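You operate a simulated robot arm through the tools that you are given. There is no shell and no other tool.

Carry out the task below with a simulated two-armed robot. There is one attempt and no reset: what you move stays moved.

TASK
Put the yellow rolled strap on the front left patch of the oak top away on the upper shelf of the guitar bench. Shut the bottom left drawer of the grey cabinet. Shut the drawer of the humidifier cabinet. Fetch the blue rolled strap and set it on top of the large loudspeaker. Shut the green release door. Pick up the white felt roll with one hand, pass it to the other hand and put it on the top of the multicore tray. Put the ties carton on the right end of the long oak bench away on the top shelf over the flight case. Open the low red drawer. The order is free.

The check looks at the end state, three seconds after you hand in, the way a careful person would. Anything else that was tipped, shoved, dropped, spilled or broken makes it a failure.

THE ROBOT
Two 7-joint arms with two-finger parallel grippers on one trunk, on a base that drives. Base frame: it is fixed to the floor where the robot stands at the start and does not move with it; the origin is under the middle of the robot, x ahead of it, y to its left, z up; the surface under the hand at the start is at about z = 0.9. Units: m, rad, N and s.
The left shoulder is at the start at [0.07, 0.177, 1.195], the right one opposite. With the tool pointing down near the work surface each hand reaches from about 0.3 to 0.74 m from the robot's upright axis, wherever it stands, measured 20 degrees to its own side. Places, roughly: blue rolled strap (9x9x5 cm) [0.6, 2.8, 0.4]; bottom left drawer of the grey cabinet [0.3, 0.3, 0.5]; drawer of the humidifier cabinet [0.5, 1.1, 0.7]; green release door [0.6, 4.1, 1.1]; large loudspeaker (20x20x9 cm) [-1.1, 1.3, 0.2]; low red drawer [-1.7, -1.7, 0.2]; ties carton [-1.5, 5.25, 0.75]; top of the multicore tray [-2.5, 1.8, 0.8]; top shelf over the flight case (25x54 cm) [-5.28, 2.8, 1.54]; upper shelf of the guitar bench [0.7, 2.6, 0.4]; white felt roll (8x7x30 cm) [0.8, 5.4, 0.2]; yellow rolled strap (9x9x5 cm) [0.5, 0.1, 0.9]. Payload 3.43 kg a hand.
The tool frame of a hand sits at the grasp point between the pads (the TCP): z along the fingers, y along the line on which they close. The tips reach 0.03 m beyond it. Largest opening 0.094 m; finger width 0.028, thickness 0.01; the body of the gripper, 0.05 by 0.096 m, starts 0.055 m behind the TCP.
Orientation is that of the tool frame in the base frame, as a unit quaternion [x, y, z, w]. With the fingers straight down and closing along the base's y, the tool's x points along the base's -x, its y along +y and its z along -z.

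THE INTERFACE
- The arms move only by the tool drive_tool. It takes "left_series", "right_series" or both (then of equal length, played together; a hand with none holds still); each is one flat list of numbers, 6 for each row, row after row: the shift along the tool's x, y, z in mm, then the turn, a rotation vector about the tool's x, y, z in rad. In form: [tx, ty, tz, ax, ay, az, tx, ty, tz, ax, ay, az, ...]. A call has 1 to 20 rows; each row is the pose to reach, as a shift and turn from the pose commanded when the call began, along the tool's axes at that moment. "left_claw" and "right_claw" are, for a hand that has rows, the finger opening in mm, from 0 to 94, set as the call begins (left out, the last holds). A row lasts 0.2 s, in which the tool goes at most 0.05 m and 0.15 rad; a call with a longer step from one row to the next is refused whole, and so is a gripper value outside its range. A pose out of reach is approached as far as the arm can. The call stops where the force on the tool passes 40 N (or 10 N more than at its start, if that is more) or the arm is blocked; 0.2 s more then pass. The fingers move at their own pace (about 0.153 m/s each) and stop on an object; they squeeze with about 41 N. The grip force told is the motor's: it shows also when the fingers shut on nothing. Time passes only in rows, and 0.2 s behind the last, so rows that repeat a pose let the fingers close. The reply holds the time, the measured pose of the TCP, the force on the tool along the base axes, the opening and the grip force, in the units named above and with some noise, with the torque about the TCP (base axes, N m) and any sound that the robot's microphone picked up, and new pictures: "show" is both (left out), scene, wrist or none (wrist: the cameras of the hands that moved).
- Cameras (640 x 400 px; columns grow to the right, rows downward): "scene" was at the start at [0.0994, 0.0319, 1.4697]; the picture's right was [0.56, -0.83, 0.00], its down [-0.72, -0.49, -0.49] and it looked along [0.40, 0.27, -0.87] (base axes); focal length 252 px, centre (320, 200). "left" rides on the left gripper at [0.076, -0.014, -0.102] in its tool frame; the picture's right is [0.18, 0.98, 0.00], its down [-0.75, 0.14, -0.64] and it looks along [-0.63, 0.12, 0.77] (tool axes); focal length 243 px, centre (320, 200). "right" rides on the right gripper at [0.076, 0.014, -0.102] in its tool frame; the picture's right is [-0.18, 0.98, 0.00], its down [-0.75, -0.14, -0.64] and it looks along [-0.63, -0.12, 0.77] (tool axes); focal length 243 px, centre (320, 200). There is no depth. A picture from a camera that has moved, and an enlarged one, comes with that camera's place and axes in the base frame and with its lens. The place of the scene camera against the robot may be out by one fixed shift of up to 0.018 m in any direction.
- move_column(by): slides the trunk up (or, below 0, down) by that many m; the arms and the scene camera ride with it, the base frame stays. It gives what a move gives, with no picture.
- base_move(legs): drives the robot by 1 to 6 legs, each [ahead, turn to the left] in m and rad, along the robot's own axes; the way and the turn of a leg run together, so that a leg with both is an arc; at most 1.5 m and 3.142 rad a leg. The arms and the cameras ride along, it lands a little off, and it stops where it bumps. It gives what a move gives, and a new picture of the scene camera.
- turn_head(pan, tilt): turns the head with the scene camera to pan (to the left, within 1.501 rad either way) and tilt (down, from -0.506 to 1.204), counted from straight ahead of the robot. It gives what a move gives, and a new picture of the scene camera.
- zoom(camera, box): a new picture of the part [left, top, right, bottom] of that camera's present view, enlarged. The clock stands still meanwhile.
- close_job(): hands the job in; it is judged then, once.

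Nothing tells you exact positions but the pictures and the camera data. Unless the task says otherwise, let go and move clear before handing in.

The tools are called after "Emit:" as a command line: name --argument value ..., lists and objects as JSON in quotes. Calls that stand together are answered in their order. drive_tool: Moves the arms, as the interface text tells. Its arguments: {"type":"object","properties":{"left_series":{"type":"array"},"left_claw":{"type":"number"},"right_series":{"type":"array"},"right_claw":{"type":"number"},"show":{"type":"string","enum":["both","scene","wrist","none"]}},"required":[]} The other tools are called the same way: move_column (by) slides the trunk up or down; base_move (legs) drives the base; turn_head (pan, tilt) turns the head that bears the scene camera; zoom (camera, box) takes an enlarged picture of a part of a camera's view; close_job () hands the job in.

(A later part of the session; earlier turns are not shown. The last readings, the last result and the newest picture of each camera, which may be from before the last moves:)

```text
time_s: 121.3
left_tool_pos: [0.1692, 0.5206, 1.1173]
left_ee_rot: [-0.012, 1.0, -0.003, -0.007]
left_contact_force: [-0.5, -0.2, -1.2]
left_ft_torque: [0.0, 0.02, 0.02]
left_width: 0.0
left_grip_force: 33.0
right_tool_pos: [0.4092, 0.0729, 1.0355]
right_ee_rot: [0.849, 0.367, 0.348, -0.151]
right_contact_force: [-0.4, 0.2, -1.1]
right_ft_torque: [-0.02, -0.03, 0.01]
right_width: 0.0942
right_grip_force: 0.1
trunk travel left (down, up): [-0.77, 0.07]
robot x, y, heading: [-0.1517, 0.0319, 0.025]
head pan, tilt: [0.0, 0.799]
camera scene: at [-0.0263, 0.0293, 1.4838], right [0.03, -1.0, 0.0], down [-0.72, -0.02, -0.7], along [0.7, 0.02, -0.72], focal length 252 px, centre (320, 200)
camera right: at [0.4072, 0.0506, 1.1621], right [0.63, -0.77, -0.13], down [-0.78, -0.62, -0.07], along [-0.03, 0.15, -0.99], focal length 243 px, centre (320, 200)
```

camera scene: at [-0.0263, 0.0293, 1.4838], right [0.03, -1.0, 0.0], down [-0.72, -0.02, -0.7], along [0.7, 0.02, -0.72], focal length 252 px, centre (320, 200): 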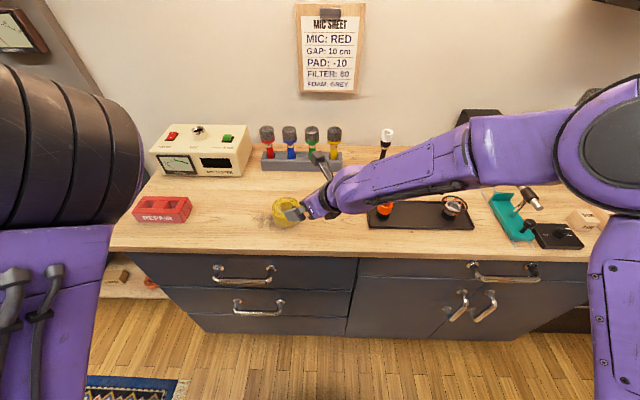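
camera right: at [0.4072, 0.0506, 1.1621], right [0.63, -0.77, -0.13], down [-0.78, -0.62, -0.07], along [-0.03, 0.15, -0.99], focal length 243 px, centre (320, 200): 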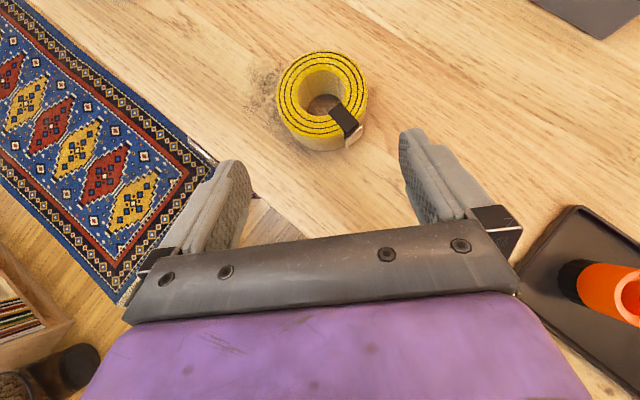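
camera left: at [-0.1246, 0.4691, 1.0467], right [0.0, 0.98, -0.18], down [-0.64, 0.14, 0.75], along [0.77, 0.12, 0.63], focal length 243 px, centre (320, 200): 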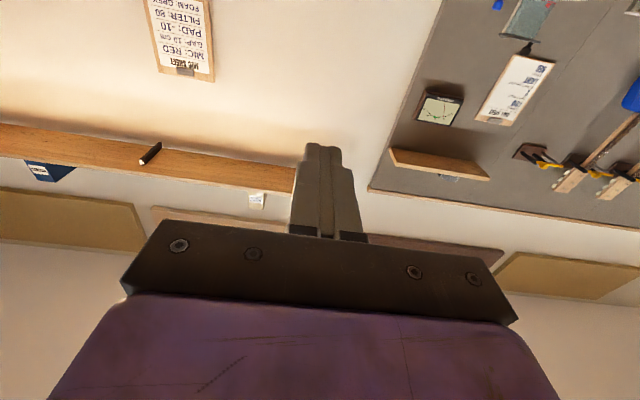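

The refined strap centre is about [0.476, 0.142], body 8.1 cm wide. I'll advance along the approach line to straddle it.

Emit:
drive_tool --right_series '[0, 0, 30, 0, 0, 0, 0, 1, 60, 0, 0, 0, 0, 1, 90, 0, 0, 0, 0, 1, 115, 0, 0, 0, 0, 1, 137, 0, 0, 0]' --show "wrist"

```text
time_s: 122.5
left_tool_pos: [0.1706, 0.5201, 1.1175]
left_ee_rot: [-0.011, 1.0, -0.002, -0.008]
left_contact_force: [0.0, 0.1, 0.4]
left_ft_torque: [0.02, -0.02, 0.05]
left_width: 0.0
left_grip_force: 33.2
right_tool_pos: [0.4739, 0.1436, 0.9383]
right_ee_rot: [0.849, 0.368, 0.347, -0.152]
right_contact_force: [-1.0, -0.9, 0.2]
right_ft_torque: [-0.01, -0.02, 0.02]
right_width: 0.0938
right_grip_force: 0.1
trunk travel left (down, up): [-0.77, 0.07]
robot x, y, heading: [-0.1544, 0.0275, 0.023]
head pan, tilt: [0.0, 0.799]
camera right: at [0.4723, 0.1201, 1.0645], right [0.63, -0.77, -0.13], down [-0.78, -0.62, -0.07], along [-0.03, 0.15, -0.99], focal length 243 px, centre (320, 200)
```

right: 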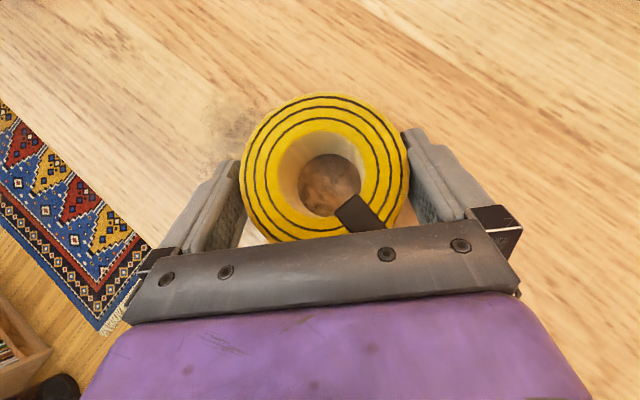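

The ring sits centred between the fingers with about 6 mm margins. I'll nudge a few millimetres forward to its centre and close.

Emit:
drive_tool --right_series '[4, 0, 4, 0, 0, 0]' --show "none"

Emit:
drive_tool --right_series '[0, 0, 0, 0, 0, 0, 0, 0, 0, 0, 0, 0, 0, 0, 0, 0, 0, 0, 0, 0, 0, 0, 0, 0]' --right_claw 70 --show "wrist"

```text
time_s: 122.9
left_tool_pos: [0.1704, 0.5209, 1.1174]
left_ee_rot: [-0.012, 1.0, -0.002, -0.008]
left_contact_force: [0.0, -0.2, -0.4]
left_ft_torque: [0.01, -0.03, 0.01]
left_width: 0.0001
left_grip_force: 33.0
right_tool_pos: [0.4764, 0.1475, 0.9389]
right_ee_rot: [0.849, 0.368, 0.347, -0.152]
right_contact_force: [0.9, -0.6, -0.3]
right_ft_torque: [0.04, -0.02, 0.04]
right_width: 0.0937
right_grip_force: 0.1
trunk travel left (down, up): [-0.77, 0.07]
robot x, y, heading: [-0.156, 0.0312, 0.024]
head pan, tilt: [0.0, 0.799]
```

```text
time_s: 123.9
left_tool_pos: [0.1707, 0.5192, 1.119]
left_ee_rot: [-0.011, 1.0, -0.002, -0.007]
left_contact_force: [-0.1, 0.7, -0.9]
left_ft_torque: [-0.04, 0.01, 0.0]
left_width: 0.0
left_grip_force: 32.8
right_tool_pos: [0.4767, 0.1462, 0.9386]
right_ee_rot: [0.849, 0.367, 0.348, -0.152]
right_contact_force: [0.6, 0.5, -0.4]
right_ft_torque: [-0.04, 0.03, -0.05]
right_width: 0.089
right_grip_force: 41.3
trunk travel left (down, up): [-0.77, 0.07]
robot x, y, heading: [-0.1491, 0.027, 0.028]
head pan, tilt: [0.0, 0.799]
camera right: at [0.4762, 0.1235, 1.0657], right [0.63, -0.77, -0.13], down [-0.78, -0.62, -0.07], along [-0.03, 0.15, -0.99], focal length 243 px, centre (320, 200)
```

right: 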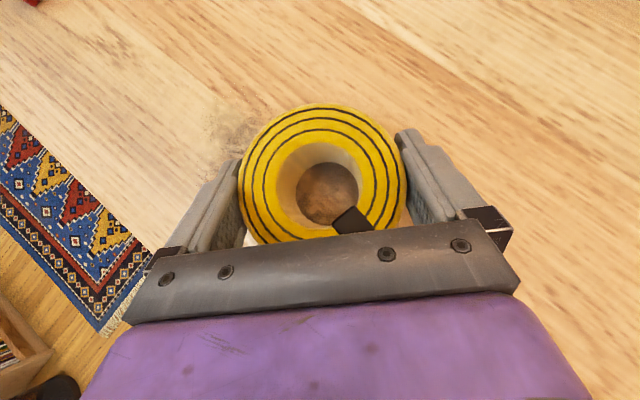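

Gripped at 8.9 cm with full force. Lifting straight up.

Emit:
drive_tool --right_series '[14, 0, -14, 0, 0, 0, 35, 0, -36, 0, 0, 0, 63, 0, -64, 0, 0, 0, 91, 0, -92, 0, 0, 0, 119, 0, -121, 0, 0, 0]' --show "both"

```text
time_s: 125.1
left_tool_pos: [0.169, 0.5201, 1.1189]
left_ee_rot: [-0.012, 1.0, -0.002, -0.007]
left_contact_force: [-0.5, 0.0, 0.5]
left_ft_torque: [-0.01, 0.0, 0.0]
left_width: 0.0
left_grip_force: 32.9
right_tool_pos: [0.4766, 0.1457, 1.108]
right_ee_rot: [0.849, 0.368, 0.347, -0.152]
right_contact_force: [-0.1, -0.3, -1.2]
right_ft_torque: [0.0, -0.01, 0.03]
right_width: 0.0886
right_grip_force: 40.3
trunk travel left (down, up): [-0.77, 0.07]
robot x, y, heading: [-0.1555, 0.0289, 0.023]
head pan, tilt: [0.0, 0.799]
camera scene: at [-0.028, 0.0267, 1.4839], right [0.03, -1.0, 0.0], down [-0.72, -0.02, -0.7], along [0.7, 0.02, -0.72], focal length 252 px, centre (320, 200)
camera right: at [0.4751, 0.1229, 1.2358], right [0.63, -0.77, -0.13], down [-0.78, -0.62, -0.07], along [-0.03, 0.15, -0.99], focal length 243 px, centre (320, 200)
```

scene: 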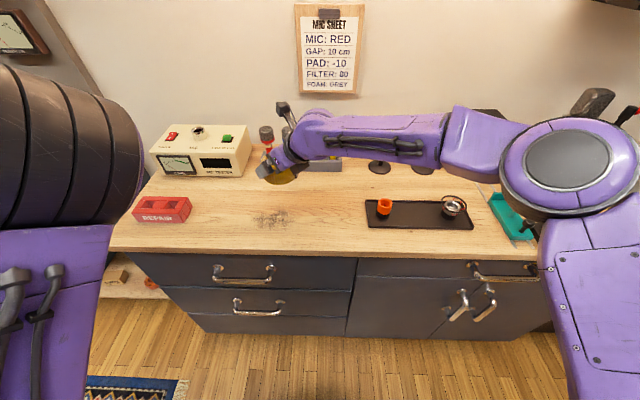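
right: 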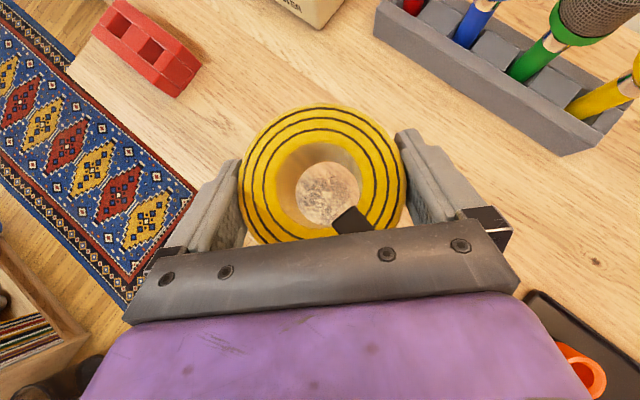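

The yellow strap is held firmly and level. I'll back off the bench, turn left and drive up the aisle to the guitar bench.

Emit:
base_move --legs '[[-0.15, 0.0], [0.0, 1.546], [1.2, 0.0]]'

Emit:
turn_head --pan -0.6 --tilt 0.5

```text
time_s: 135.8
left_tool_pos: [-0.7509, 1.5508, 1.118]
left_ee_rot: [-0.697, 0.717, -0.006, -0.006]
left_contact_force: [0.5, 0.7, 0.4]
left_ft_torque: [0.01, 0.02, -0.04]
left_width: 0.0
left_grip_force: 32.6
right_tool_pos: [-0.3612, 1.8395, 1.1089]
right_ee_rot: [0.363, 0.851, 0.148, -0.35]
right_contact_force: [0.1, 0.0, -1.0]
right_ft_torque: [-0.01, -0.02, -0.01]
right_width: 0.0876
right_grip_force: 40.7
trunk travel left (down, up): [-0.77, 0.07]
robot x, y, heading: [-0.2791, 1.2027, 1.541]
head pan, tilt: [0.0, 0.799]
camera scene: at [-0.2792, 1.3289, 1.4839], right [1.0, -0.03, 0.0], down [-0.02, -0.72, -0.7], along [0.02, 0.7, -0.72], focal length 252 px, centre (320, 200)
```

scene: 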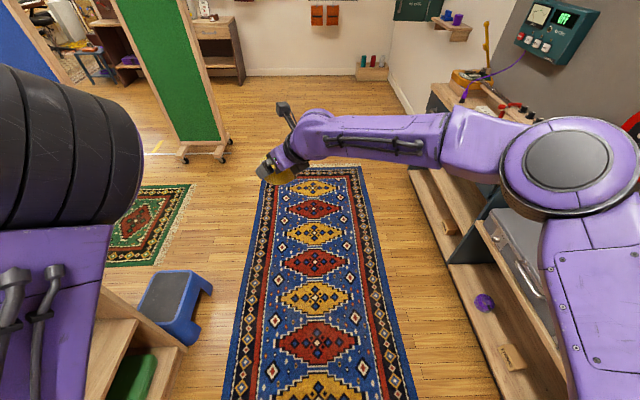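

```text
time_s: 136.8
left_tool_pos: [-0.7508, 1.5511, 1.1183]
left_ee_rot: [-0.696, 0.718, -0.007, -0.004]
left_contact_force: [-0.3, -1.7, -0.3]
left_ft_torque: [-0.04, 0.02, 0.02]
left_width: 0.0001
left_grip_force: 33.4
right_tool_pos: [-0.3622, 1.8395, 1.1097]
right_ee_rot: [0.362, 0.851, 0.148, -0.35]
right_contact_force: [-0.4, 0.9, -1.1]
right_ft_torque: [0.01, 0.01, 0.03]
right_width: 0.0876
right_grip_force: 40.6
trunk travel left (down, up): [-0.77, 0.07]
robot x, y, heading: [-0.2759, 1.2047, 1.54]
head pan, tilt: [-0.6, 0.499]
camera scene: at [-0.2281, 1.3222, 1.5098], right [0.81, -0.59, 0.0], down [-0.28, -0.39, -0.88], along [0.52, 0.71, -0.48], focal length 252 px, centre (320, 200)
```

scene: 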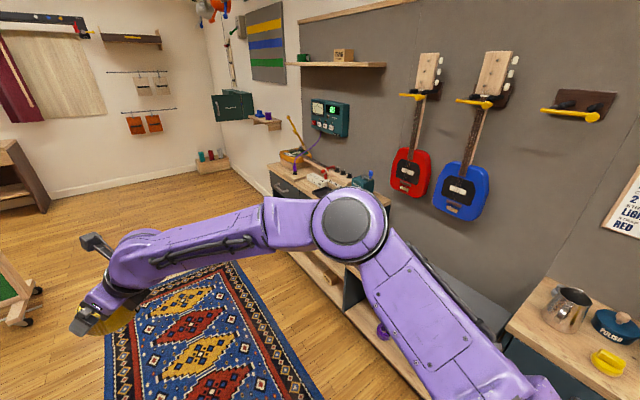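

Emit:
base_move --legs '[[0.0, 0.1], [1.3, 0.0], [0.0, -1.64]]'

Emit:
turn_head --pan 0.2 --tilt 0.7

```text
time_s: 147.8
left_tool_pos: [-0.0902, 2.9979, 1.1177]
left_ee_rot: [-0.032, 0.999, -0.002, -0.007]
left_contact_force: [0.7, -0.5, -0.4]
left_ft_torque: [0.0, 0.02, 0.0]
left_width: 0.0
left_grip_force: 32.9
right_tool_pos: [0.2328, 2.6374, 1.1095]
right_ee_rot: [0.841, 0.385, 0.345, -0.16]
right_contact_force: [-0.2, 0.3, -1.4]
right_ft_torque: [0.01, -0.01, -0.01]
right_width: 0.0865
right_grip_force: 41.0
trunk travel left (down, up): [-0.77, 0.07]
robot x, y, heading: [-0.3951, 2.4925, 0.064]
head pan, tilt: [-0.6, 0.499]
camera scene: at [-0.2698, 2.446, 1.5099], right [-0.51, -0.86, 0.0], down [-0.41, 0.24, -0.88], along [0.75, -0.45, -0.48], focal length 252 px, centre (320, 200)
```

scene: 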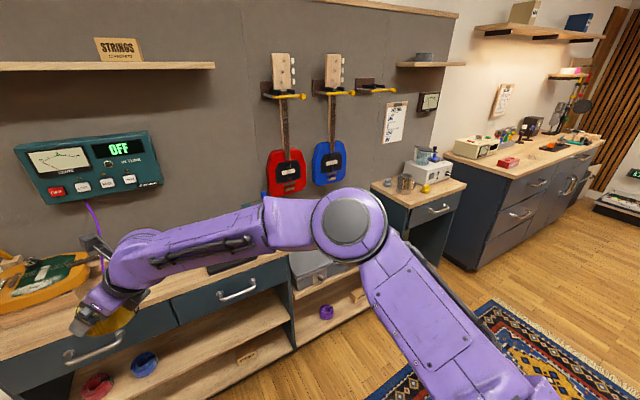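

```text
time_s: 148.9
left_tool_pos: [-0.0905, 2.9973, 1.1184]
left_ee_rot: [-0.031, 0.999, -0.001, -0.007]
left_contact_force: [-0.1, 1.1, 0.3]
left_ft_torque: [-0.03, 0.02, -0.03]
left_width: 0.0002
left_grip_force: 33.0
right_tool_pos: [0.2328, 2.6371, 1.1093]
right_ee_rot: [0.841, 0.385, 0.344, -0.159]
right_contact_force: [0.1, 0.3, -1.8]
right_ft_torque: [-0.02, -0.03, -0.03]
right_width: 0.0866
right_grip_force: 40.7
trunk travel left (down, up): [-0.77, 0.07]
robot x, y, heading: [-0.3919, 2.4974, 0.066]
head pan, tilt: [0.201, 0.7]
camera scene: at [-0.2661, 2.5145, 1.4921], right [0.26, -0.97, 0.0], down [-0.62, -0.17, -0.76], along [0.74, 0.2, -0.64], focal length 252 px, centre (320, 200)
```

scene: 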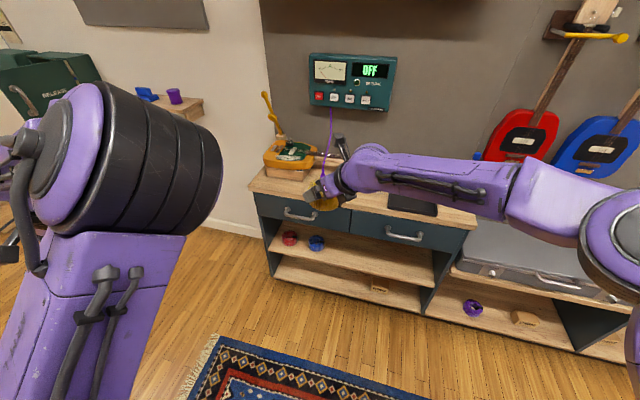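

I can see the guitar bench with its two open shelves; the red and blue straps are at the left end of the upper one. The grip width shrank slightly, so I'll check the held strap before continuing.

Emit:
zoom --camera "right" --box '[160, 60, 480, 260]'

Emit:
zoom --camera "scene" --box '[240, 180, 480, 330]'

```text
2.00 times, centred on (320, 160) of right
camera zoom: at [0.2315, 2.6133, 1.2352], right [0.66, -0.74, -0.13], down [-0.75, -0.65, -0.07], along [-0.03, 0.15, -0.99], focal length 485 px, centre (320, 280)
```

zoom: 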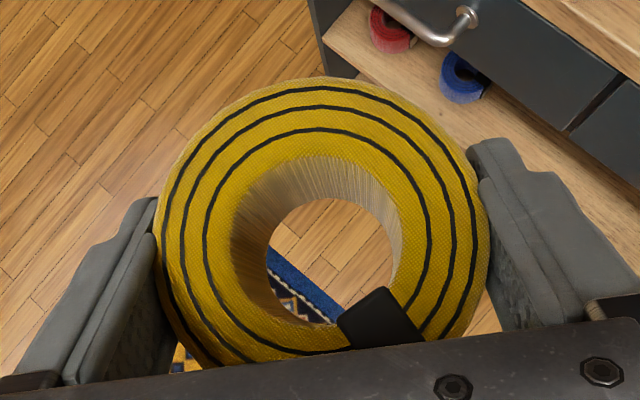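

```text
2.67 times, centred on (360, 255) of scene
camera zoom: at [-0.2661, 2.5145, 1.4921], right [0.26, -0.97, 0.0], down [-0.62, -0.17, -0.76], along [0.74, 0.2, -0.64], focal length 672 px, centre (213, 53)
```

zoom: 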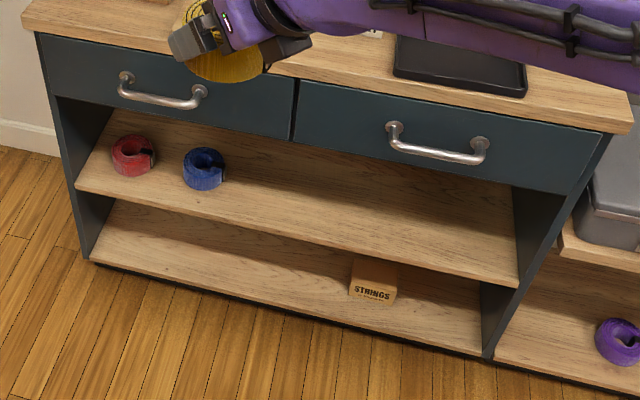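

The strap is still well seated. The upper shelf's front edge is at x≈0.507 (y 2.15–3.01, z≈0.40), with the drawers' underside at z≈0.67. I'll lower the trunk and turn the hand to point straight at the shelf.

Emit:
move_column --by -0.4

Emit:
move_column --by -0.12

Emit:
drive_tool --right_series '[0, 0, 0, -0.101, 0, 0.102, 0, 0, 0, -0.202, 0, 0.204, 0, 0, 0, -0.303, 0, 0.306, 0, 0, 0, -0.404, 0, 0.408, 0, 0, 0, -0.505, 0, 0.511, 0, 0, 0, -0.606, 0, 0.613]' --show "both"

```text
time_s: 152.7
left_tool_pos: [-0.0899, 2.9978, 0.7189]
left_ee_rot: [-0.031, 0.999, -0.002, -0.008]
left_contact_force: [0.3, -0.5, -0.7]
left_ft_torque: [-0.01, 0.0, 0.02]
left_width: 0.0002
left_grip_force: 32.7
right_tool_pos: [0.2323, 2.6375, 0.7085]
right_ee_rot: [0.841, 0.385, 0.345, -0.159]
right_contact_force: [-0.7, 0.6, -2.3]
right_ft_torque: [0.03, 0.01, -0.01]
right_width: 0.0862
right_grip_force: 41.5
trunk travel left (down, up): [-0.37, 0.47]
robot x, y, heading: [-0.3922, 2.49, 0.065]
head pan, tilt: [0.201, 0.7]
```

```text
time_s: 154.2
left_tool_pos: [-0.0903, 2.9977, 0.5981]
left_ee_rot: [-0.032, 0.999, -0.002, -0.008]
left_contact_force: [-0.5, -0.1, -0.6]
left_ft_torque: [0.04, 0.01, -0.01]
left_width: 0.0
left_grip_force: 32.9
right_tool_pos: [0.2322, 2.6366, 0.5886]
right_ee_rot: [0.841, 0.384, 0.346, -0.159]
right_contact_force: [-0.2, 0.5, -1.1]
right_ft_torque: [0.01, 0.02, 0.01]
right_width: 0.0866
right_grip_force: 40.7
trunk travel left (down, up): [-0.25, 0.59]
robot x, y, heading: [-0.3884, 2.4943, 0.065]
head pan, tilt: [0.201, 0.7]
```

```text
time_s: 155.8
left_tool_pos: [-0.0906, 2.9971, 0.5989]
left_ee_rot: [-0.032, 0.999, -0.002, -0.008]
left_contact_force: [-0.5, 0.2, 0.5]
left_ft_torque: [0.0, -0.03, 0.0]
left_width: 0.0
left_grip_force: 33.0
right_tool_pos: [0.2501, 2.6139, 0.6027]
right_ee_rot: [0.926, -0.035, 0.375, -0.013]
right_contact_force: [-0.2, 0.5, -1.0]
right_ft_torque: [0.02, -0.01, 0.02]
right_width: 0.0862
right_grip_force: 40.9
trunk travel left (down, up): [-0.25, 0.59]
robot x, y, heading: [-0.3939, 2.4954, 0.065]
head pan, tilt: [0.201, 0.7]
stopped in row 6 (right hand): the arm was blocked; the commanded pose is now the measured one
camera scene: at [-0.2661, 2.5143, 0.9721], right [0.26, -0.96, 0.0], down [-0.62, -0.17, -0.76], along [0.74, 0.2, -0.64], focal length 252 px, centre (320, 200)
camera right: at [0.232, 2.5932, 0.7289], right [-0.19, -0.97, -0.18], down [-0.98, 0.2, -0.06], along [0.09, 0.16, -0.98], focal length 243 px, centre (320, 200)
```

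scene: 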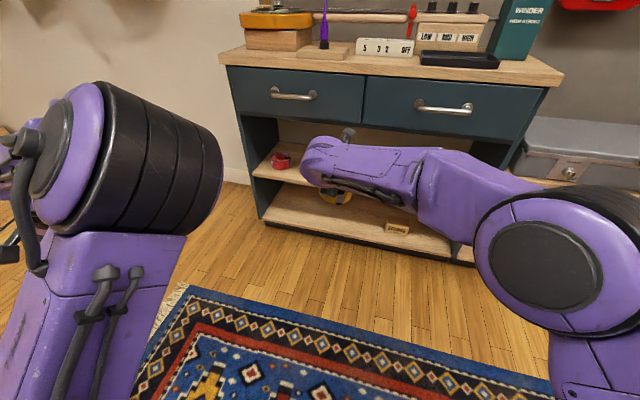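
right: 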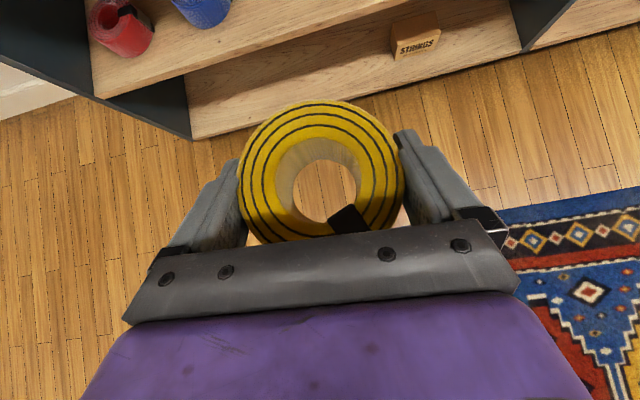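

The hand now points straight at the shelf (the arm just met its own limit at the end of the turn). I'll shift it right a little, level it, and lower the trunk so the strap travels about 3 cm above the shelf.

Emit:
drive_tool --right_series '[3, 37, 0, 0, 0, -0.018, 6, 75, 0, 0, 0, -0.036, 8, 112, 0, 0, 0, -0.054, 11, 149, 0, 0, 0, -0.072]' --show "none"

Emit:
move_column --by -0.13

Emit:
turn_head --pan 0.0 --tilt 0.45

```text
time_s: 156.8
left_tool_pos: [-0.0899, 2.9974, 0.5987]
left_ee_rot: [-0.032, 0.999, -0.002, -0.008]
left_contact_force: [0.1, -0.1, -0.7]
left_ft_torque: [0.02, 0.01, 0.03]
left_width: 0.0
left_grip_force: 33.0
right_tool_pos: [0.2466, 2.4655, 0.6051]
right_ee_rot: [0.926, 0.002, 0.377, 0.002]
right_contact_force: [0.8, 0.1, -1.6]
right_ft_torque: [-0.01, 0.03, 0.01]
right_width: 0.086
right_grip_force: 41.4
trunk travel left (down, up): [-0.25, 0.59]
robot x, y, heading: [-0.3919, 2.4957, 0.067]
head pan, tilt: [0.201, 0.7]
```

```text
time_s: 158.4
left_tool_pos: [-0.0906, 2.9967, 0.468]
left_ee_rot: [-0.031, 0.999, -0.003, -0.008]
left_contact_force: [-0.6, -0.4, 0.5]
left_ft_torque: [0.0, -0.01, 0.01]
left_width: 0.0001
left_grip_force: 33.4
right_tool_pos: [0.2481, 2.4655, 0.4752]
right_ee_rot: [0.926, 0.002, 0.378, 0.001]
right_contact_force: [-0.1, 0.4, -1.4]
right_ft_torque: [0.0, 0.02, 0.0]
right_width: 0.086
right_grip_force: 41.4
trunk travel left (down, up): [-0.12, 0.72]
robot x, y, heading: [-0.3943, 2.4919, 0.064]
head pan, tilt: [0.201, 0.7]
```

```text
time_s: 159.2
left_tool_pos: [-0.0906, 2.998, 0.4683]
left_ee_rot: [-0.031, 0.999, -0.002, -0.008]
left_contact_force: [0.3, -0.4, 0.6]
left_ft_torque: [0.01, -0.01, 0.0]
left_width: 0.0001
left_grip_force: 33.4
right_tool_pos: [0.2475, 2.4659, 0.4735]
right_ee_rot: [0.926, 0.001, 0.377, 0.001]
right_contact_force: [-0.1, -0.2, -1.3]
right_ft_torque: [-0.05, 0.0, 0.02]
right_width: 0.0859
right_grip_force: 40.5
trunk travel left (down, up): [-0.12, 0.72]
robot x, y, heading: [-0.3946, 2.4939, 0.066]
head pan, tilt: [0.0, 0.45]
camera scene: at [-0.2566, 2.4981, 0.8643], right [0.07, -1.0, 0.0], down [-0.44, -0.03, -0.9], along [0.9, 0.06, -0.44], focal length 252 px, centre (320, 200)
```

scene: 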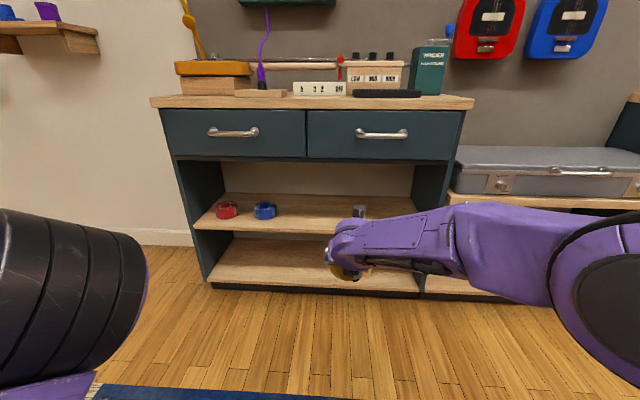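

The strap is level with the shelf opening and the way is clear. Driving forward 0.28 m.

Emit:
base_move --legs '[[0.28, 0.0]]'

Emit:
zoom --camera "right" --box '[0, 0, 640, 400]'

```text
time_s: 161.1
left_tool_pos: [0.1878, 3.0152, 0.4685]
left_ee_rot: [-0.03, 1.0, -0.002, -0.008]
left_contact_force: [-0.2, -0.3, -0.2]
left_ft_torque: [-0.03, 0.02, 0.03]
left_width: 0.0
left_grip_force: 33.0
right_tool_pos: [0.5246, 2.4828, 0.4745]
right_ee_rot: [0.926, 0.002, 0.377, 0.001]
right_contact_force: [-0.5, 0.3, -1.3]
right_ft_torque: [-0.02, 0.01, -0.01]
right_width: 0.0858
right_grip_force: 41.2
trunk travel left (down, up): [-0.12, 0.72]
robot x, y, heading: [-0.1189, 2.5133, 0.059]
head pan, tilt: [0.0, 0.45]
camera scene: at [0.0209, 2.5157, 0.8643], right [0.06, -1.0, 0.0], down [-0.43, -0.03, -0.9], along [0.9, 0.06, -0.44], focal length 252 px, centre (320, 200)
```

scene: 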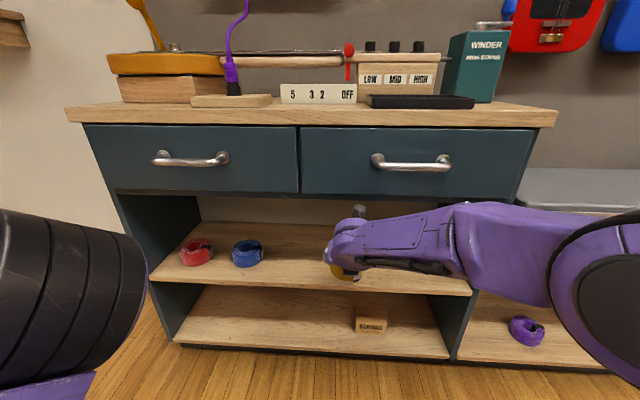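

```text
1.00 times, centred on (320, 200) of right (not enlarged: the box is as wide or as high as the picture)
camera zoom: at [0.5073, 2.4683, 0.6014], right [-0.13, -0.98, -0.13], down [-0.99, 0.14, -0.07], along [0.08, 0.11, -0.99], focal length 243 px, centre (320, 200)
```

zoom: 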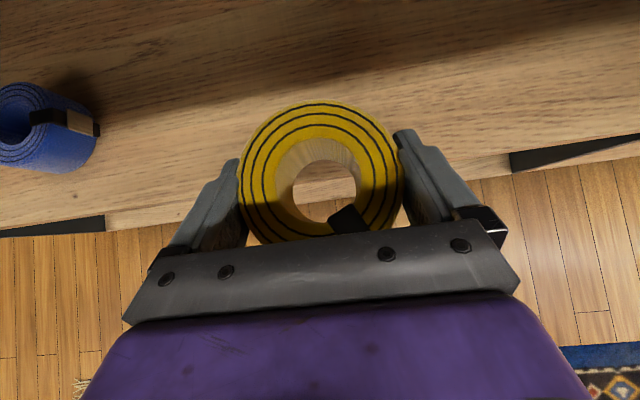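

The strap is over the shelf's front edge, which the wrist view puts at x≈0.535. I'll drive 8 cm further so it's well on the shelf, then lower in small steps and feel for contact.

Emit:
base_move --legs '[[0.085, 0.0]]'

Emit:
move_column --by -0.03

Emit:
zoom --camera "scene" --box '[140, 180, 500, 400]'

```text
time_s: 162.0
left_tool_pos: [0.2209, 3.016, 0.4692]
left_ee_rot: [-0.028, 1.0, -0.003, -0.007]
left_contact_force: [-0.2, 0.3, -0.1]
left_ft_torque: [-0.02, 0.03, -0.01]
left_width: 0.0
left_grip_force: 32.3
right_tool_pos: [0.5522, 2.4855, 0.4755]
right_ee_rot: [0.927, -0.003, 0.376, 0.0]
right_contact_force: [-19.7, -3.3, 6.9]
right_ft_torque: [0.47, -2.94, -0.18]
right_width: 0.0858
right_grip_force: 41.4
trunk travel left (down, up): [-0.12, 0.72]
robot x, y, heading: [-0.0828, 2.5142, 0.059]
head pan, tilt: [0.0, 0.45]
stopped in leg 1: the force on the tool passed its limit at 189 N (the readings are from after the stop); the commanded pose is now the measured one
camera scene: at [0.0521, 2.5171, 0.8648], right [0.06, -1.0, 0.0], down [-0.43, -0.03, -0.9], along [0.9, 0.05, -0.43], focal length 252 px, centre (320, 200)
```

scene: 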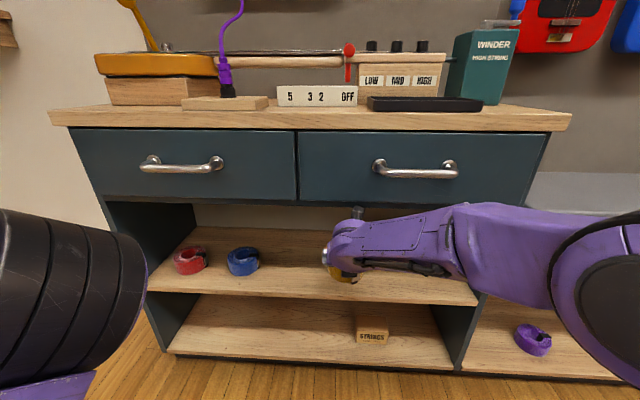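

```text
time_s: 162.8
left_tool_pos: [0.2228, 3.0163, 0.4377]
left_ee_rot: [-0.03, 1.0, -0.002, -0.009]
left_contact_force: [0.1, -0.1, -0.3]
left_ft_torque: [0.0, -0.04, -0.05]
left_width: 0.0
left_grip_force: 33.4
right_tool_pos: [0.5547, 2.4861, 0.4414]
right_ee_rot: [0.927, -0.002, 0.374, 0.0]
right_contact_force: [-0.2, 0.2, -1.1]
right_ft_torque: [0.02, 0.0, -0.01]
right_width: 0.0859
right_grip_force: 41.1
trunk travel left (down, up): [-0.09, 0.75]
robot x, y, heading: [-0.082, 2.515, 0.061]
head pan, tilt: [0.0, 0.45]
```

```text
1.78 times, centred on (320, 290) of scene
camera zoom: at [0.0549, 2.5175, 0.8343], right [0.06, -1.0, 0.0], down [-0.43, -0.03, -0.9], along [0.9, 0.06, -0.44], focal length 448 px, centre (320, 40)
```

zoom: 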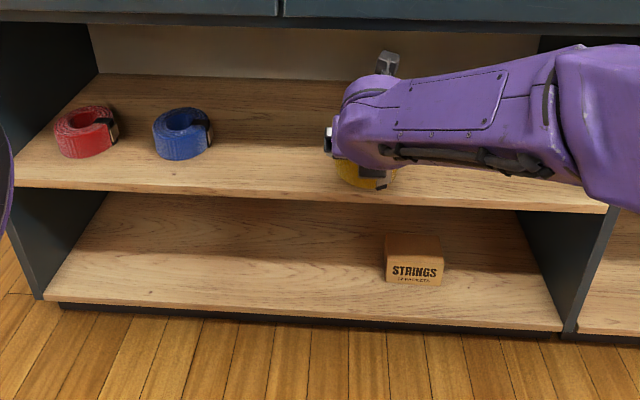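

The base bump came from the camera mount on top of the hand meeting the rail under the drawers (its underside is about z=0.61); nothing moved. The trunk is now 3 cm lower so it clears; I'll continue with gentle arm steps forward, where contact force is limited.

Emit:
drive_tool --right_series '[7, 0, 7, 0, 0, 0, 14, 0, 14, 0, 0, 0, 21, 0, 21, 0, 0, 0, 29, 0, 28, 0, 0, 0]' --show "both"

Emit:
zoom --camera "scene" --box '[140, 180, 500, 400]'

```text
time_s: 163.8
left_tool_pos: [0.2217, 3.0166, 0.4372]
left_ee_rot: [-0.03, 0.999, -0.003, -0.008]
left_contact_force: [-0.1, 0.9, -0.4]
left_ft_torque: [-0.02, -0.01, 0.02]
left_width: 0.0002
left_grip_force: 32.6
right_tool_pos: [0.5953, 2.486, 0.4419]
right_ee_rot: [0.928, -0.003, 0.373, 0.001]
right_contact_force: [-0.6, -0.1, -2.1]
right_ft_torque: [0.01, 0.01, 0.01]
right_width: 0.0859
right_grip_force: 40.4
trunk travel left (down, up): [-0.09, 0.75]
robot x, y, heading: [-0.0826, 2.5145, 0.063]
head pan, tilt: [0.0, 0.45]
camera scene: at [0.0549, 2.5175, 0.8343], right [0.06, -1.0, 0.0], down [-0.43, -0.03, -0.9], along [0.9, 0.05, -0.44], focal length 252 px, centre (320, 200)
camera right: at [0.5787, 2.4714, 0.5684], right [-0.14, -0.98, -0.13], down [-0.99, 0.15, -0.06], along [0.08, 0.12, -0.99], focal length 243 px, centre (320, 200)
```

scene: 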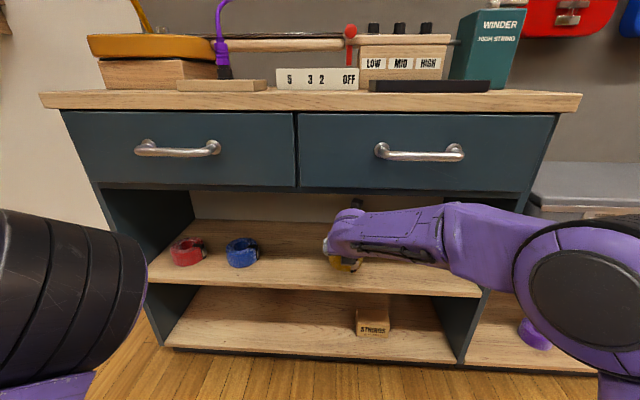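
right: 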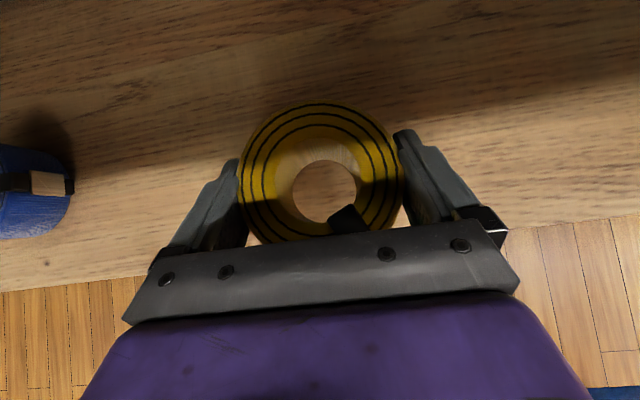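

```text
1.78 times, centred on (320, 290) of scene
camera zoom: at [0.0549, 2.5175, 0.8343], right [0.06, -1.0, 0.0], down [-0.43, -0.03, -0.9], along [0.9, 0.05, -0.44], focal length 448 px, centre (320, 40)
```

zoom: 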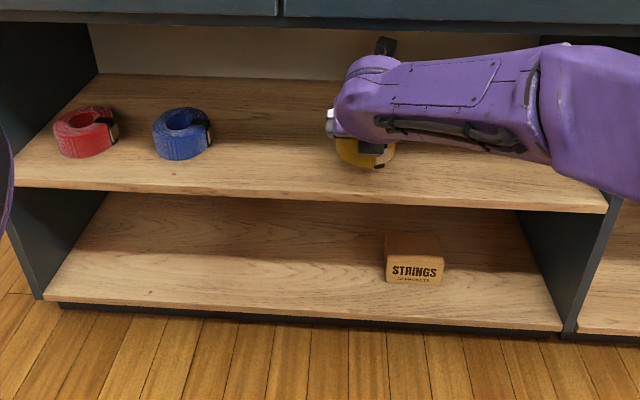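

The hand is now under the rail without contact. I'll lower in 3 mm steps, feeling for the shelf.

Emit:
drive_tool --right_series '[-2, 0, 2, 0, 0, 0, -4, 0, 4, 0, 0, 0, -6, 0, 6, 0, 0, 0, -8, 0, 8, 0, 0, 0]' --show "none"

```text
time_s: 164.8
left_tool_pos: [0.2229, 3.0169, 0.4375]
left_ee_rot: [-0.029, 1.0, -0.003, -0.009]
left_contact_force: [-0.8, 0.1, -0.9]
left_ft_torque: [0.01, 0.01, 0.03]
left_width: 0.0
left_grip_force: 33.1
right_tool_pos: [0.5953, 2.4859, 0.4302]
right_ee_rot: [0.928, -0.003, 0.373, 0.001]
right_contact_force: [-0.2, 0.1, -1.4]
right_ft_torque: [0.02, 0.01, 0.03]
right_width: 0.0859
right_grip_force: 40.5
trunk travel left (down, up): [-0.09, 0.75]
robot x, y, heading: [-0.0802, 2.5125, 0.057]
head pan, tilt: [0.0, 0.45]
```

No contact yet, so the shelf is a bit lower than 0.39. I'll go 15 mm deeper and keep lowering.

Emit:
drive_tool --right_series '[6, 0, 5, 0, 0, 0, 11, 0, 10, 0, 0, 0, 9, 0, 12, 0, 0, 0, 7, 0, 14, 0, 0, 0, 5, 0, 16, 0, 0, 0]' --show "none"

Emit:
drive_tool --right_series '[-2, 0, 2, 0, 0, 0, -4, 0, 4, 0, 0, 0, -6, 0, 6, 0, 0, 0]' --show "wrist"

```text
time_s: 166.0
left_tool_pos: [0.2232, 3.0165, 0.4372]
left_ee_rot: [-0.03, 1.0, -0.002, -0.009]
left_contact_force: [-0.2, 0.2, -0.3]
left_ft_torque: [-0.02, 0.01, 0.01]
left_width: 0.0
left_grip_force: 33.0
right_tool_pos: [0.6088, 2.4847, 0.4231]
right_ee_rot: [0.928, -0.003, 0.373, 0.0]
right_contact_force: [0.0, 0.7, -1.0]
right_ft_torque: [-0.01, 0.0, 0.0]
right_width: 0.0859
right_grip_force: 40.7
trunk travel left (down, up): [-0.09, 0.75]
robot x, y, heading: [-0.0794, 2.5125, 0.059]
head pan, tilt: [0.0, 0.45]
```

```text
time_s: 166.8
left_tool_pos: [0.2223, 3.0164, 0.4376]
left_ee_rot: [-0.03, 1.0, -0.003, -0.008]
left_contact_force: [0.6, -0.1, 0.0]
left_ft_torque: [0.0, 0.0, 0.01]
left_width: 0.0001
left_grip_force: 32.9
right_tool_pos: [0.6101, 2.4856, 0.415]
right_ee_rot: [0.928, -0.002, 0.373, 0.0]
right_contact_force: [0.7, -0.1, -0.6]
right_ft_torque: [0.02, -0.01, 0.0]
right_width: 0.0856
right_grip_force: 41.0
trunk travel left (down, up): [-0.09, 0.75]
robot x, y, heading: [-0.0815, 2.5109, 0.059]
head pan, tilt: [0.0, 0.45]
camera right: at [0.5921, 2.4707, 0.5414], right [-0.14, -0.98, -0.13], down [-0.99, 0.15, -0.06], along [0.08, 0.12, -0.99], focal length 243 px, centre (320, 200)
```

right: 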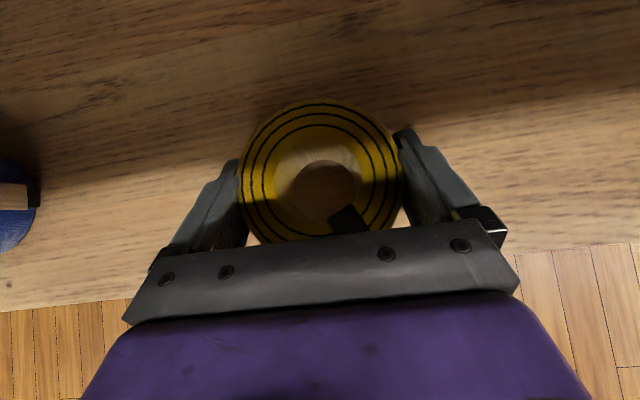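

Emit:
drive_tool --right_series '[-2, 0, 2, 0, 0, 0, -4, 0, 4, 0, 0, 0, -6, 0, 6, 0, 0, 0, -8, 0, 8, 0, 0, 0]' --show "none"

```text
time_s: 167.8
left_tool_pos: [0.2221, 3.0161, 0.4374]
left_ee_rot: [-0.03, 1.0, -0.003, -0.009]
left_contact_force: [-0.1, 0.5, -0.1]
left_ft_torque: [0.03, -0.01, -0.01]
left_width: 0.0002
left_grip_force: 32.9
right_tool_pos: [0.6086, 2.486, 0.4024]
right_ee_rot: [0.927, -0.002, 0.374, 0.0]
right_contact_force: [0.6, 0.2, -1.3]
right_ft_torque: [0.01, 0.0, 0.02]
right_width: 0.0858
right_grip_force: 40.9
trunk travel left (down, up): [-0.09, 0.75]
robot x, y, heading: [-0.0836, 2.5147, 0.062]
head pan, tilt: [0.0, 0.45]
```

Emit:
drive_tool --right_series '[-2, 0, 2, 0, 0, 0, -4, 0, 4, 0, 0, 0, -6, 0, 6, 0, 0, 0]' --show "none"

Emit:
drive_tool --right_series '[-2, 0, 2, 0, 0, 0, -4, 0, 4, 0, 0, 0]' --show "both"

```text
time_s: 168.6
left_tool_pos: [0.2216, 3.0171, 0.4399]
left_ee_rot: [-0.029, 1.0, -0.003, -0.005]
left_contact_force: [0.8, -0.5, 0.5]
left_ft_torque: [0.0, 0.01, 0.05]
left_width: 0.0
left_grip_force: 32.9
right_tool_pos: [0.608, 2.4859, 0.4015]
right_ee_rot: [0.925, -0.002, 0.379, 0.0]
right_contact_force: [-8.7, 1.0, 26.2]
right_ft_torque: [-0.99, -0.24, -0.33]
right_width: 0.0859
right_grip_force: 41.2
trunk travel left (down, up): [-0.09, 0.75]
robot x, y, heading: [-0.0828, 2.511, 0.057]
head pan, tilt: [0.0, 0.45]
```

```text
time_s: 169.3
left_tool_pos: [0.2217, 3.0173, 0.4369]
left_ee_rot: [-0.029, 1.0, -0.003, -0.007]
left_contact_force: [-0.1, -0.9, 0.3]
left_ft_torque: [0.01, 0.0, 0.01]
left_width: 0.0001
left_grip_force: 33.1
right_tool_pos: [0.6111, 2.4863, 0.3976]
right_ee_rot: [0.925, -0.002, 0.381, -0.002]
right_contact_force: [-1.1, 0.5, 16.6]
right_ft_torque: [-0.54, 0.45, -0.01]
right_width: 0.0857
right_grip_force: 41.1
trunk travel left (down, up): [-0.09, 0.75]
robot x, y, heading: [-0.0804, 2.5143, 0.056]
head pan, tilt: [0.0, 0.45]
stopped in row 2 (right hand): the force on the tool passed its limit at 40 N (the readings are from after the stop); the commanded pose is now the measured one
camera scene: at [0.0531, 2.5179, 0.8343], right [0.06, -1.0, 0.0], down [-0.43, -0.03, -0.9], along [0.9, 0.06, -0.43], focal length 252 px, centre (320, 200)
camera right: at [0.5921, 2.4718, 0.524], right [-0.13, -0.98, -0.13], down [-0.99, 0.14, -0.08], along [0.09, 0.12, -0.99], focal length 243 px, centre (320, 200)
```

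scene: 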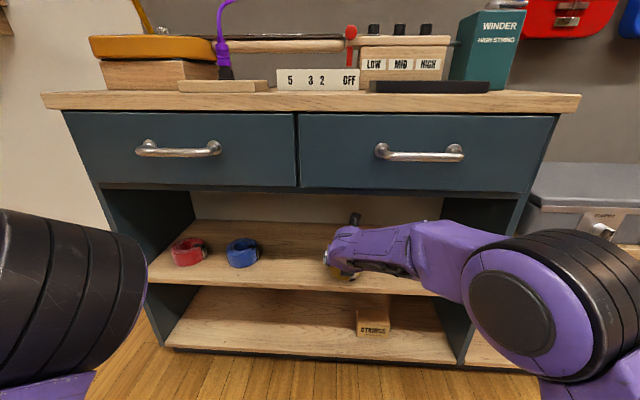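
right: 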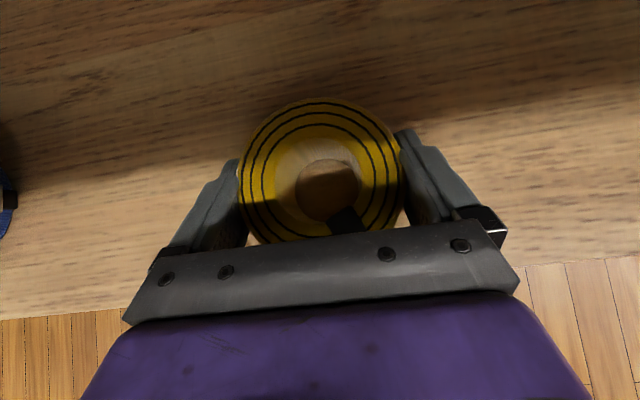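

The strap is down on the shelf (contact at TCP z≈0.40, so the shelf is at z≈0.36). I'll open the fingers in place.

Emit:
drive_tool --right_series '[0, 0, 0, 0, 0, 0, 0, 0, 0, 0, 0, 0, 0, 0, 0, 0, 0, 0]' --right_claw 94 --show "wrist"

```text
time_s: 170.1
left_tool_pos: [0.2226, 3.0174, 0.4379]
left_ee_rot: [-0.031, 0.999, -0.003, -0.009]
left_contact_force: [-1.0, 0.6, 0.9]
left_ft_torque: [-0.01, -0.01, 0.04]
left_width: 0.0001
left_grip_force: 33.1
right_tool_pos: [0.6103, 2.4872, 0.3921]
right_ee_rot: [0.926, -0.002, 0.377, -0.001]
right_contact_force: [-0.1, 0.0, -0.4]
right_ft_torque: [-0.02, 0.02, -0.02]
right_width: 0.0941
right_grip_force: 0.0
trunk travel left (down, up): [-0.09, 0.75]
robot x, y, heading: [-0.081, 2.5131, 0.063]
head pan, tilt: [0.0, 0.45]
camera right: at [0.5927, 2.4715, 0.5196], right [-0.14, -0.98, -0.13], down [-0.99, 0.15, -0.07], along [0.09, 0.12, -0.99], focal length 243 px, centre (320, 200)
```

right: 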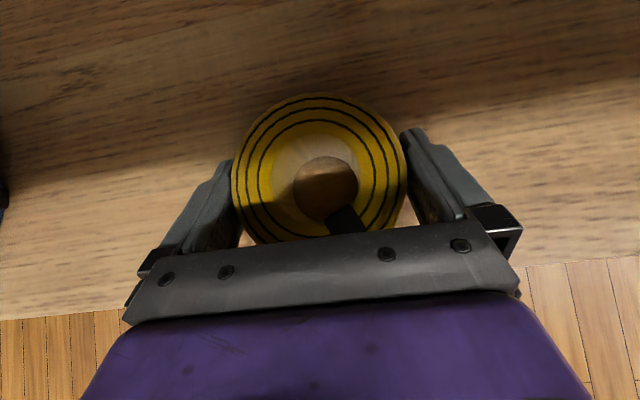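

Released. Now I'll lift a hair and withdraw straight backward so the fingers slide clear of the strap.

Emit:
drive_tool --right_series '[2, 0, -3, 0, 0, 0, -5, 0, -10, 0, 0, 0, -12, 0, -17, 0, 0, 0, -20, 0, -25, 0, 0, 0, -35, 0, -39, 0, 0, 0, -50, 0, -54, 0, 0, 0, -64, 0, -68, 0, 0, 0, -80, 0, -83, 0, 0, 0]' --show "both"

```text
time_s: 171.9
left_tool_pos: [0.2209, 3.0166, 0.4366]
left_ee_rot: [-0.03, 1.0, -0.003, -0.009]
left_contact_force: [0.1, -0.1, 0.0]
left_ft_torque: [0.04, -0.04, -0.02]
left_width: 0.0002
left_grip_force: 33.4
right_tool_pos: [0.4995, 2.4787, 0.4057]
right_ee_rot: [0.926, -0.025, 0.376, -0.018]
right_contact_force: [-0.7, 0.0, 0.0]
right_ft_torque: [-0.01, -0.01, 0.01]
right_width: 0.094
right_grip_force: 0.1
trunk travel left (down, up): [-0.09, 0.75]
robot x, y, heading: [-0.0818, 2.5129, 0.064]
head pan, tilt: [0.0, 0.45]
camera scene: at [0.055, 2.5177, 0.8343], right [0.06, -1.0, 0.0], down [-0.43, -0.03, -0.9], along [0.9, 0.06, -0.44], focal length 252 px, centre (320, 200)
camera right: at [0.4829, 2.4582, 0.5309], right [-0.16, -0.97, -0.18], down [-0.98, 0.18, -0.05], along [0.08, 0.17, -0.98], focal length 243 px, centre (320, 200)
```

scene: 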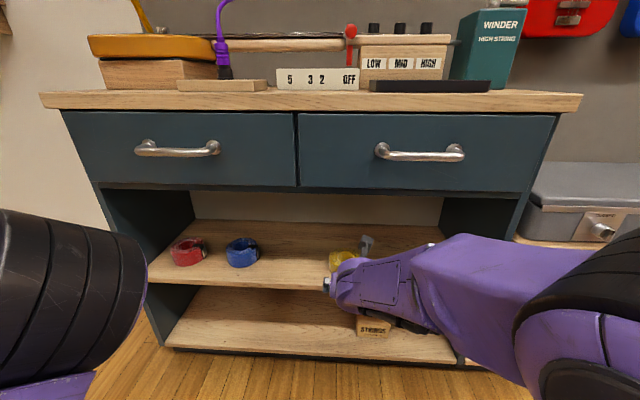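
right: 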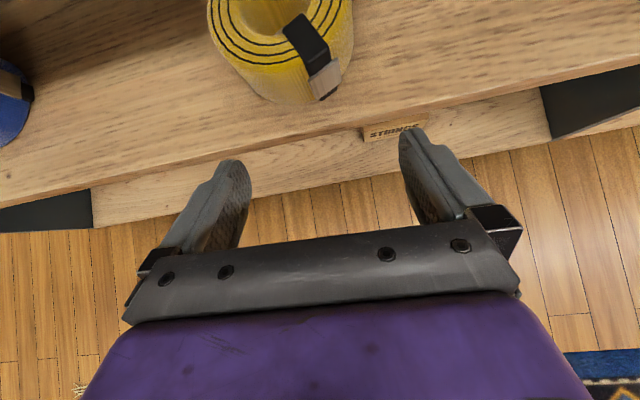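

The yellow strap now sits flat on the upper shelf, clear of the front edge. Next is the blue strap beside it; I'll zoom in to compare its position with the known yellow one.

Emit:
zoom --camera "scene" --box '[140, 200, 420, 375]'

```text
2.29 times, centred on (280, 288) of scene
camera zoom: at [0.055, 2.5177, 0.8343], right [0.06, -1.0, 0.0], down [-0.43, -0.03, -0.9], along [0.9, 0.06, -0.44], focal length 576 px, centre (411, 0)
```

zoom: 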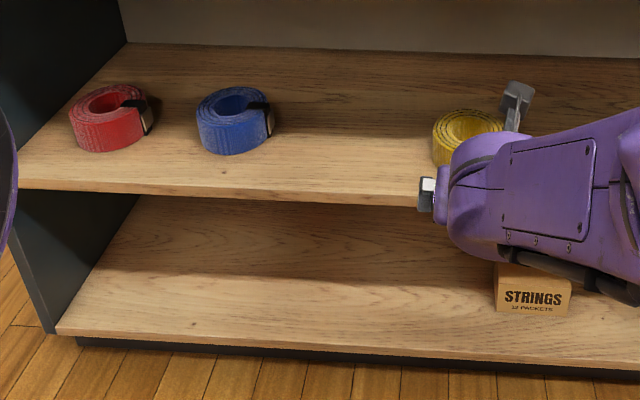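

Blue is at about [0.637, 2.777], with its buckle toward -y like the yellow one had. I'll back away, then re-orient the right hand to about 35° pitch and 47° left yaw so that it clears both the buckle and the rail.

Emit:
base_move --legs '[[-0.27, 0.0]]'

Emit:
drive_tool --right_series '[0, 0, 0, 0, 0.094, 0, 0, 0, 0, 0, 0.187, 0]' --show "none"

```text
time_s: 173.8
left_tool_pos: [-0.0465, 2.9999, 0.4369]
left_ee_rot: [-0.03, 1.0, -0.004, -0.008]
left_contact_force: [-0.9, 0.1, -0.9]
left_ft_torque: [-0.01, 0.02, -0.01]
left_width: 0.0001
left_grip_force: 33.0
right_tool_pos: [0.2312, 2.467, 0.4072]
right_ee_rot: [0.926, -0.02, 0.378, -0.02]
right_contact_force: [-0.7, 0.6, 0.1]
right_ft_torque: [-0.01, 0.01, 0.01]
right_width: 0.094
right_grip_force: 0.0
trunk travel left (down, up): [-0.09, 0.75]
robot x, y, heading: [-0.348, 2.4988, 0.061]
head pan, tilt: [0.0, 0.45]
camera scene: at [-0.2131, 2.501, 0.8344], right [0.06, -1.0, 0.0], down [-0.43, -0.03, -0.9], along [0.9, 0.06, -0.44], focal length 252 px, centre (320, 200)
```

scene: 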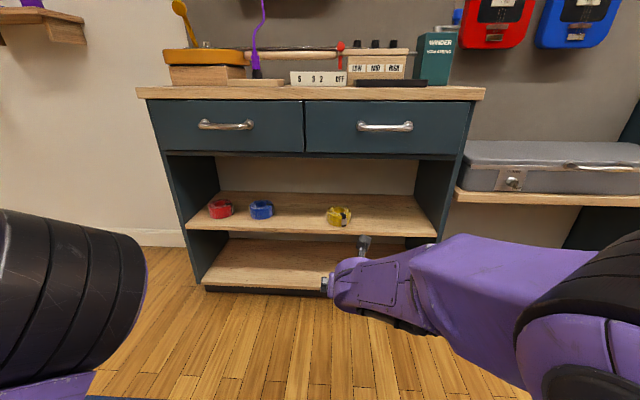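

```text
time_s: 174.4
left_tool_pos: [-0.0456, 3.0005, 0.4373]
left_ee_rot: [-0.029, 1.0, -0.003, -0.009]
left_contact_force: [-0.1, 0.0, -0.1]
left_ft_torque: [-0.03, -0.03, 0.04]
left_width: 0.0002
left_grip_force: 33.0
right_tool_pos: [0.2338, 2.463, 0.4126]
right_ee_rot: [0.885, -0.035, 0.463, -0.025]
right_contact_force: [-0.5, 0.0, -0.4]
right_ft_torque: [0.01, 0.0, -0.01]
right_width: 0.0942
right_grip_force: 0.1
trunk travel left (down, up): [-0.09, 0.75]
robot x, y, heading: [-0.3513, 2.496, 0.065]
head pan, tilt: [0.0, 0.45]
```

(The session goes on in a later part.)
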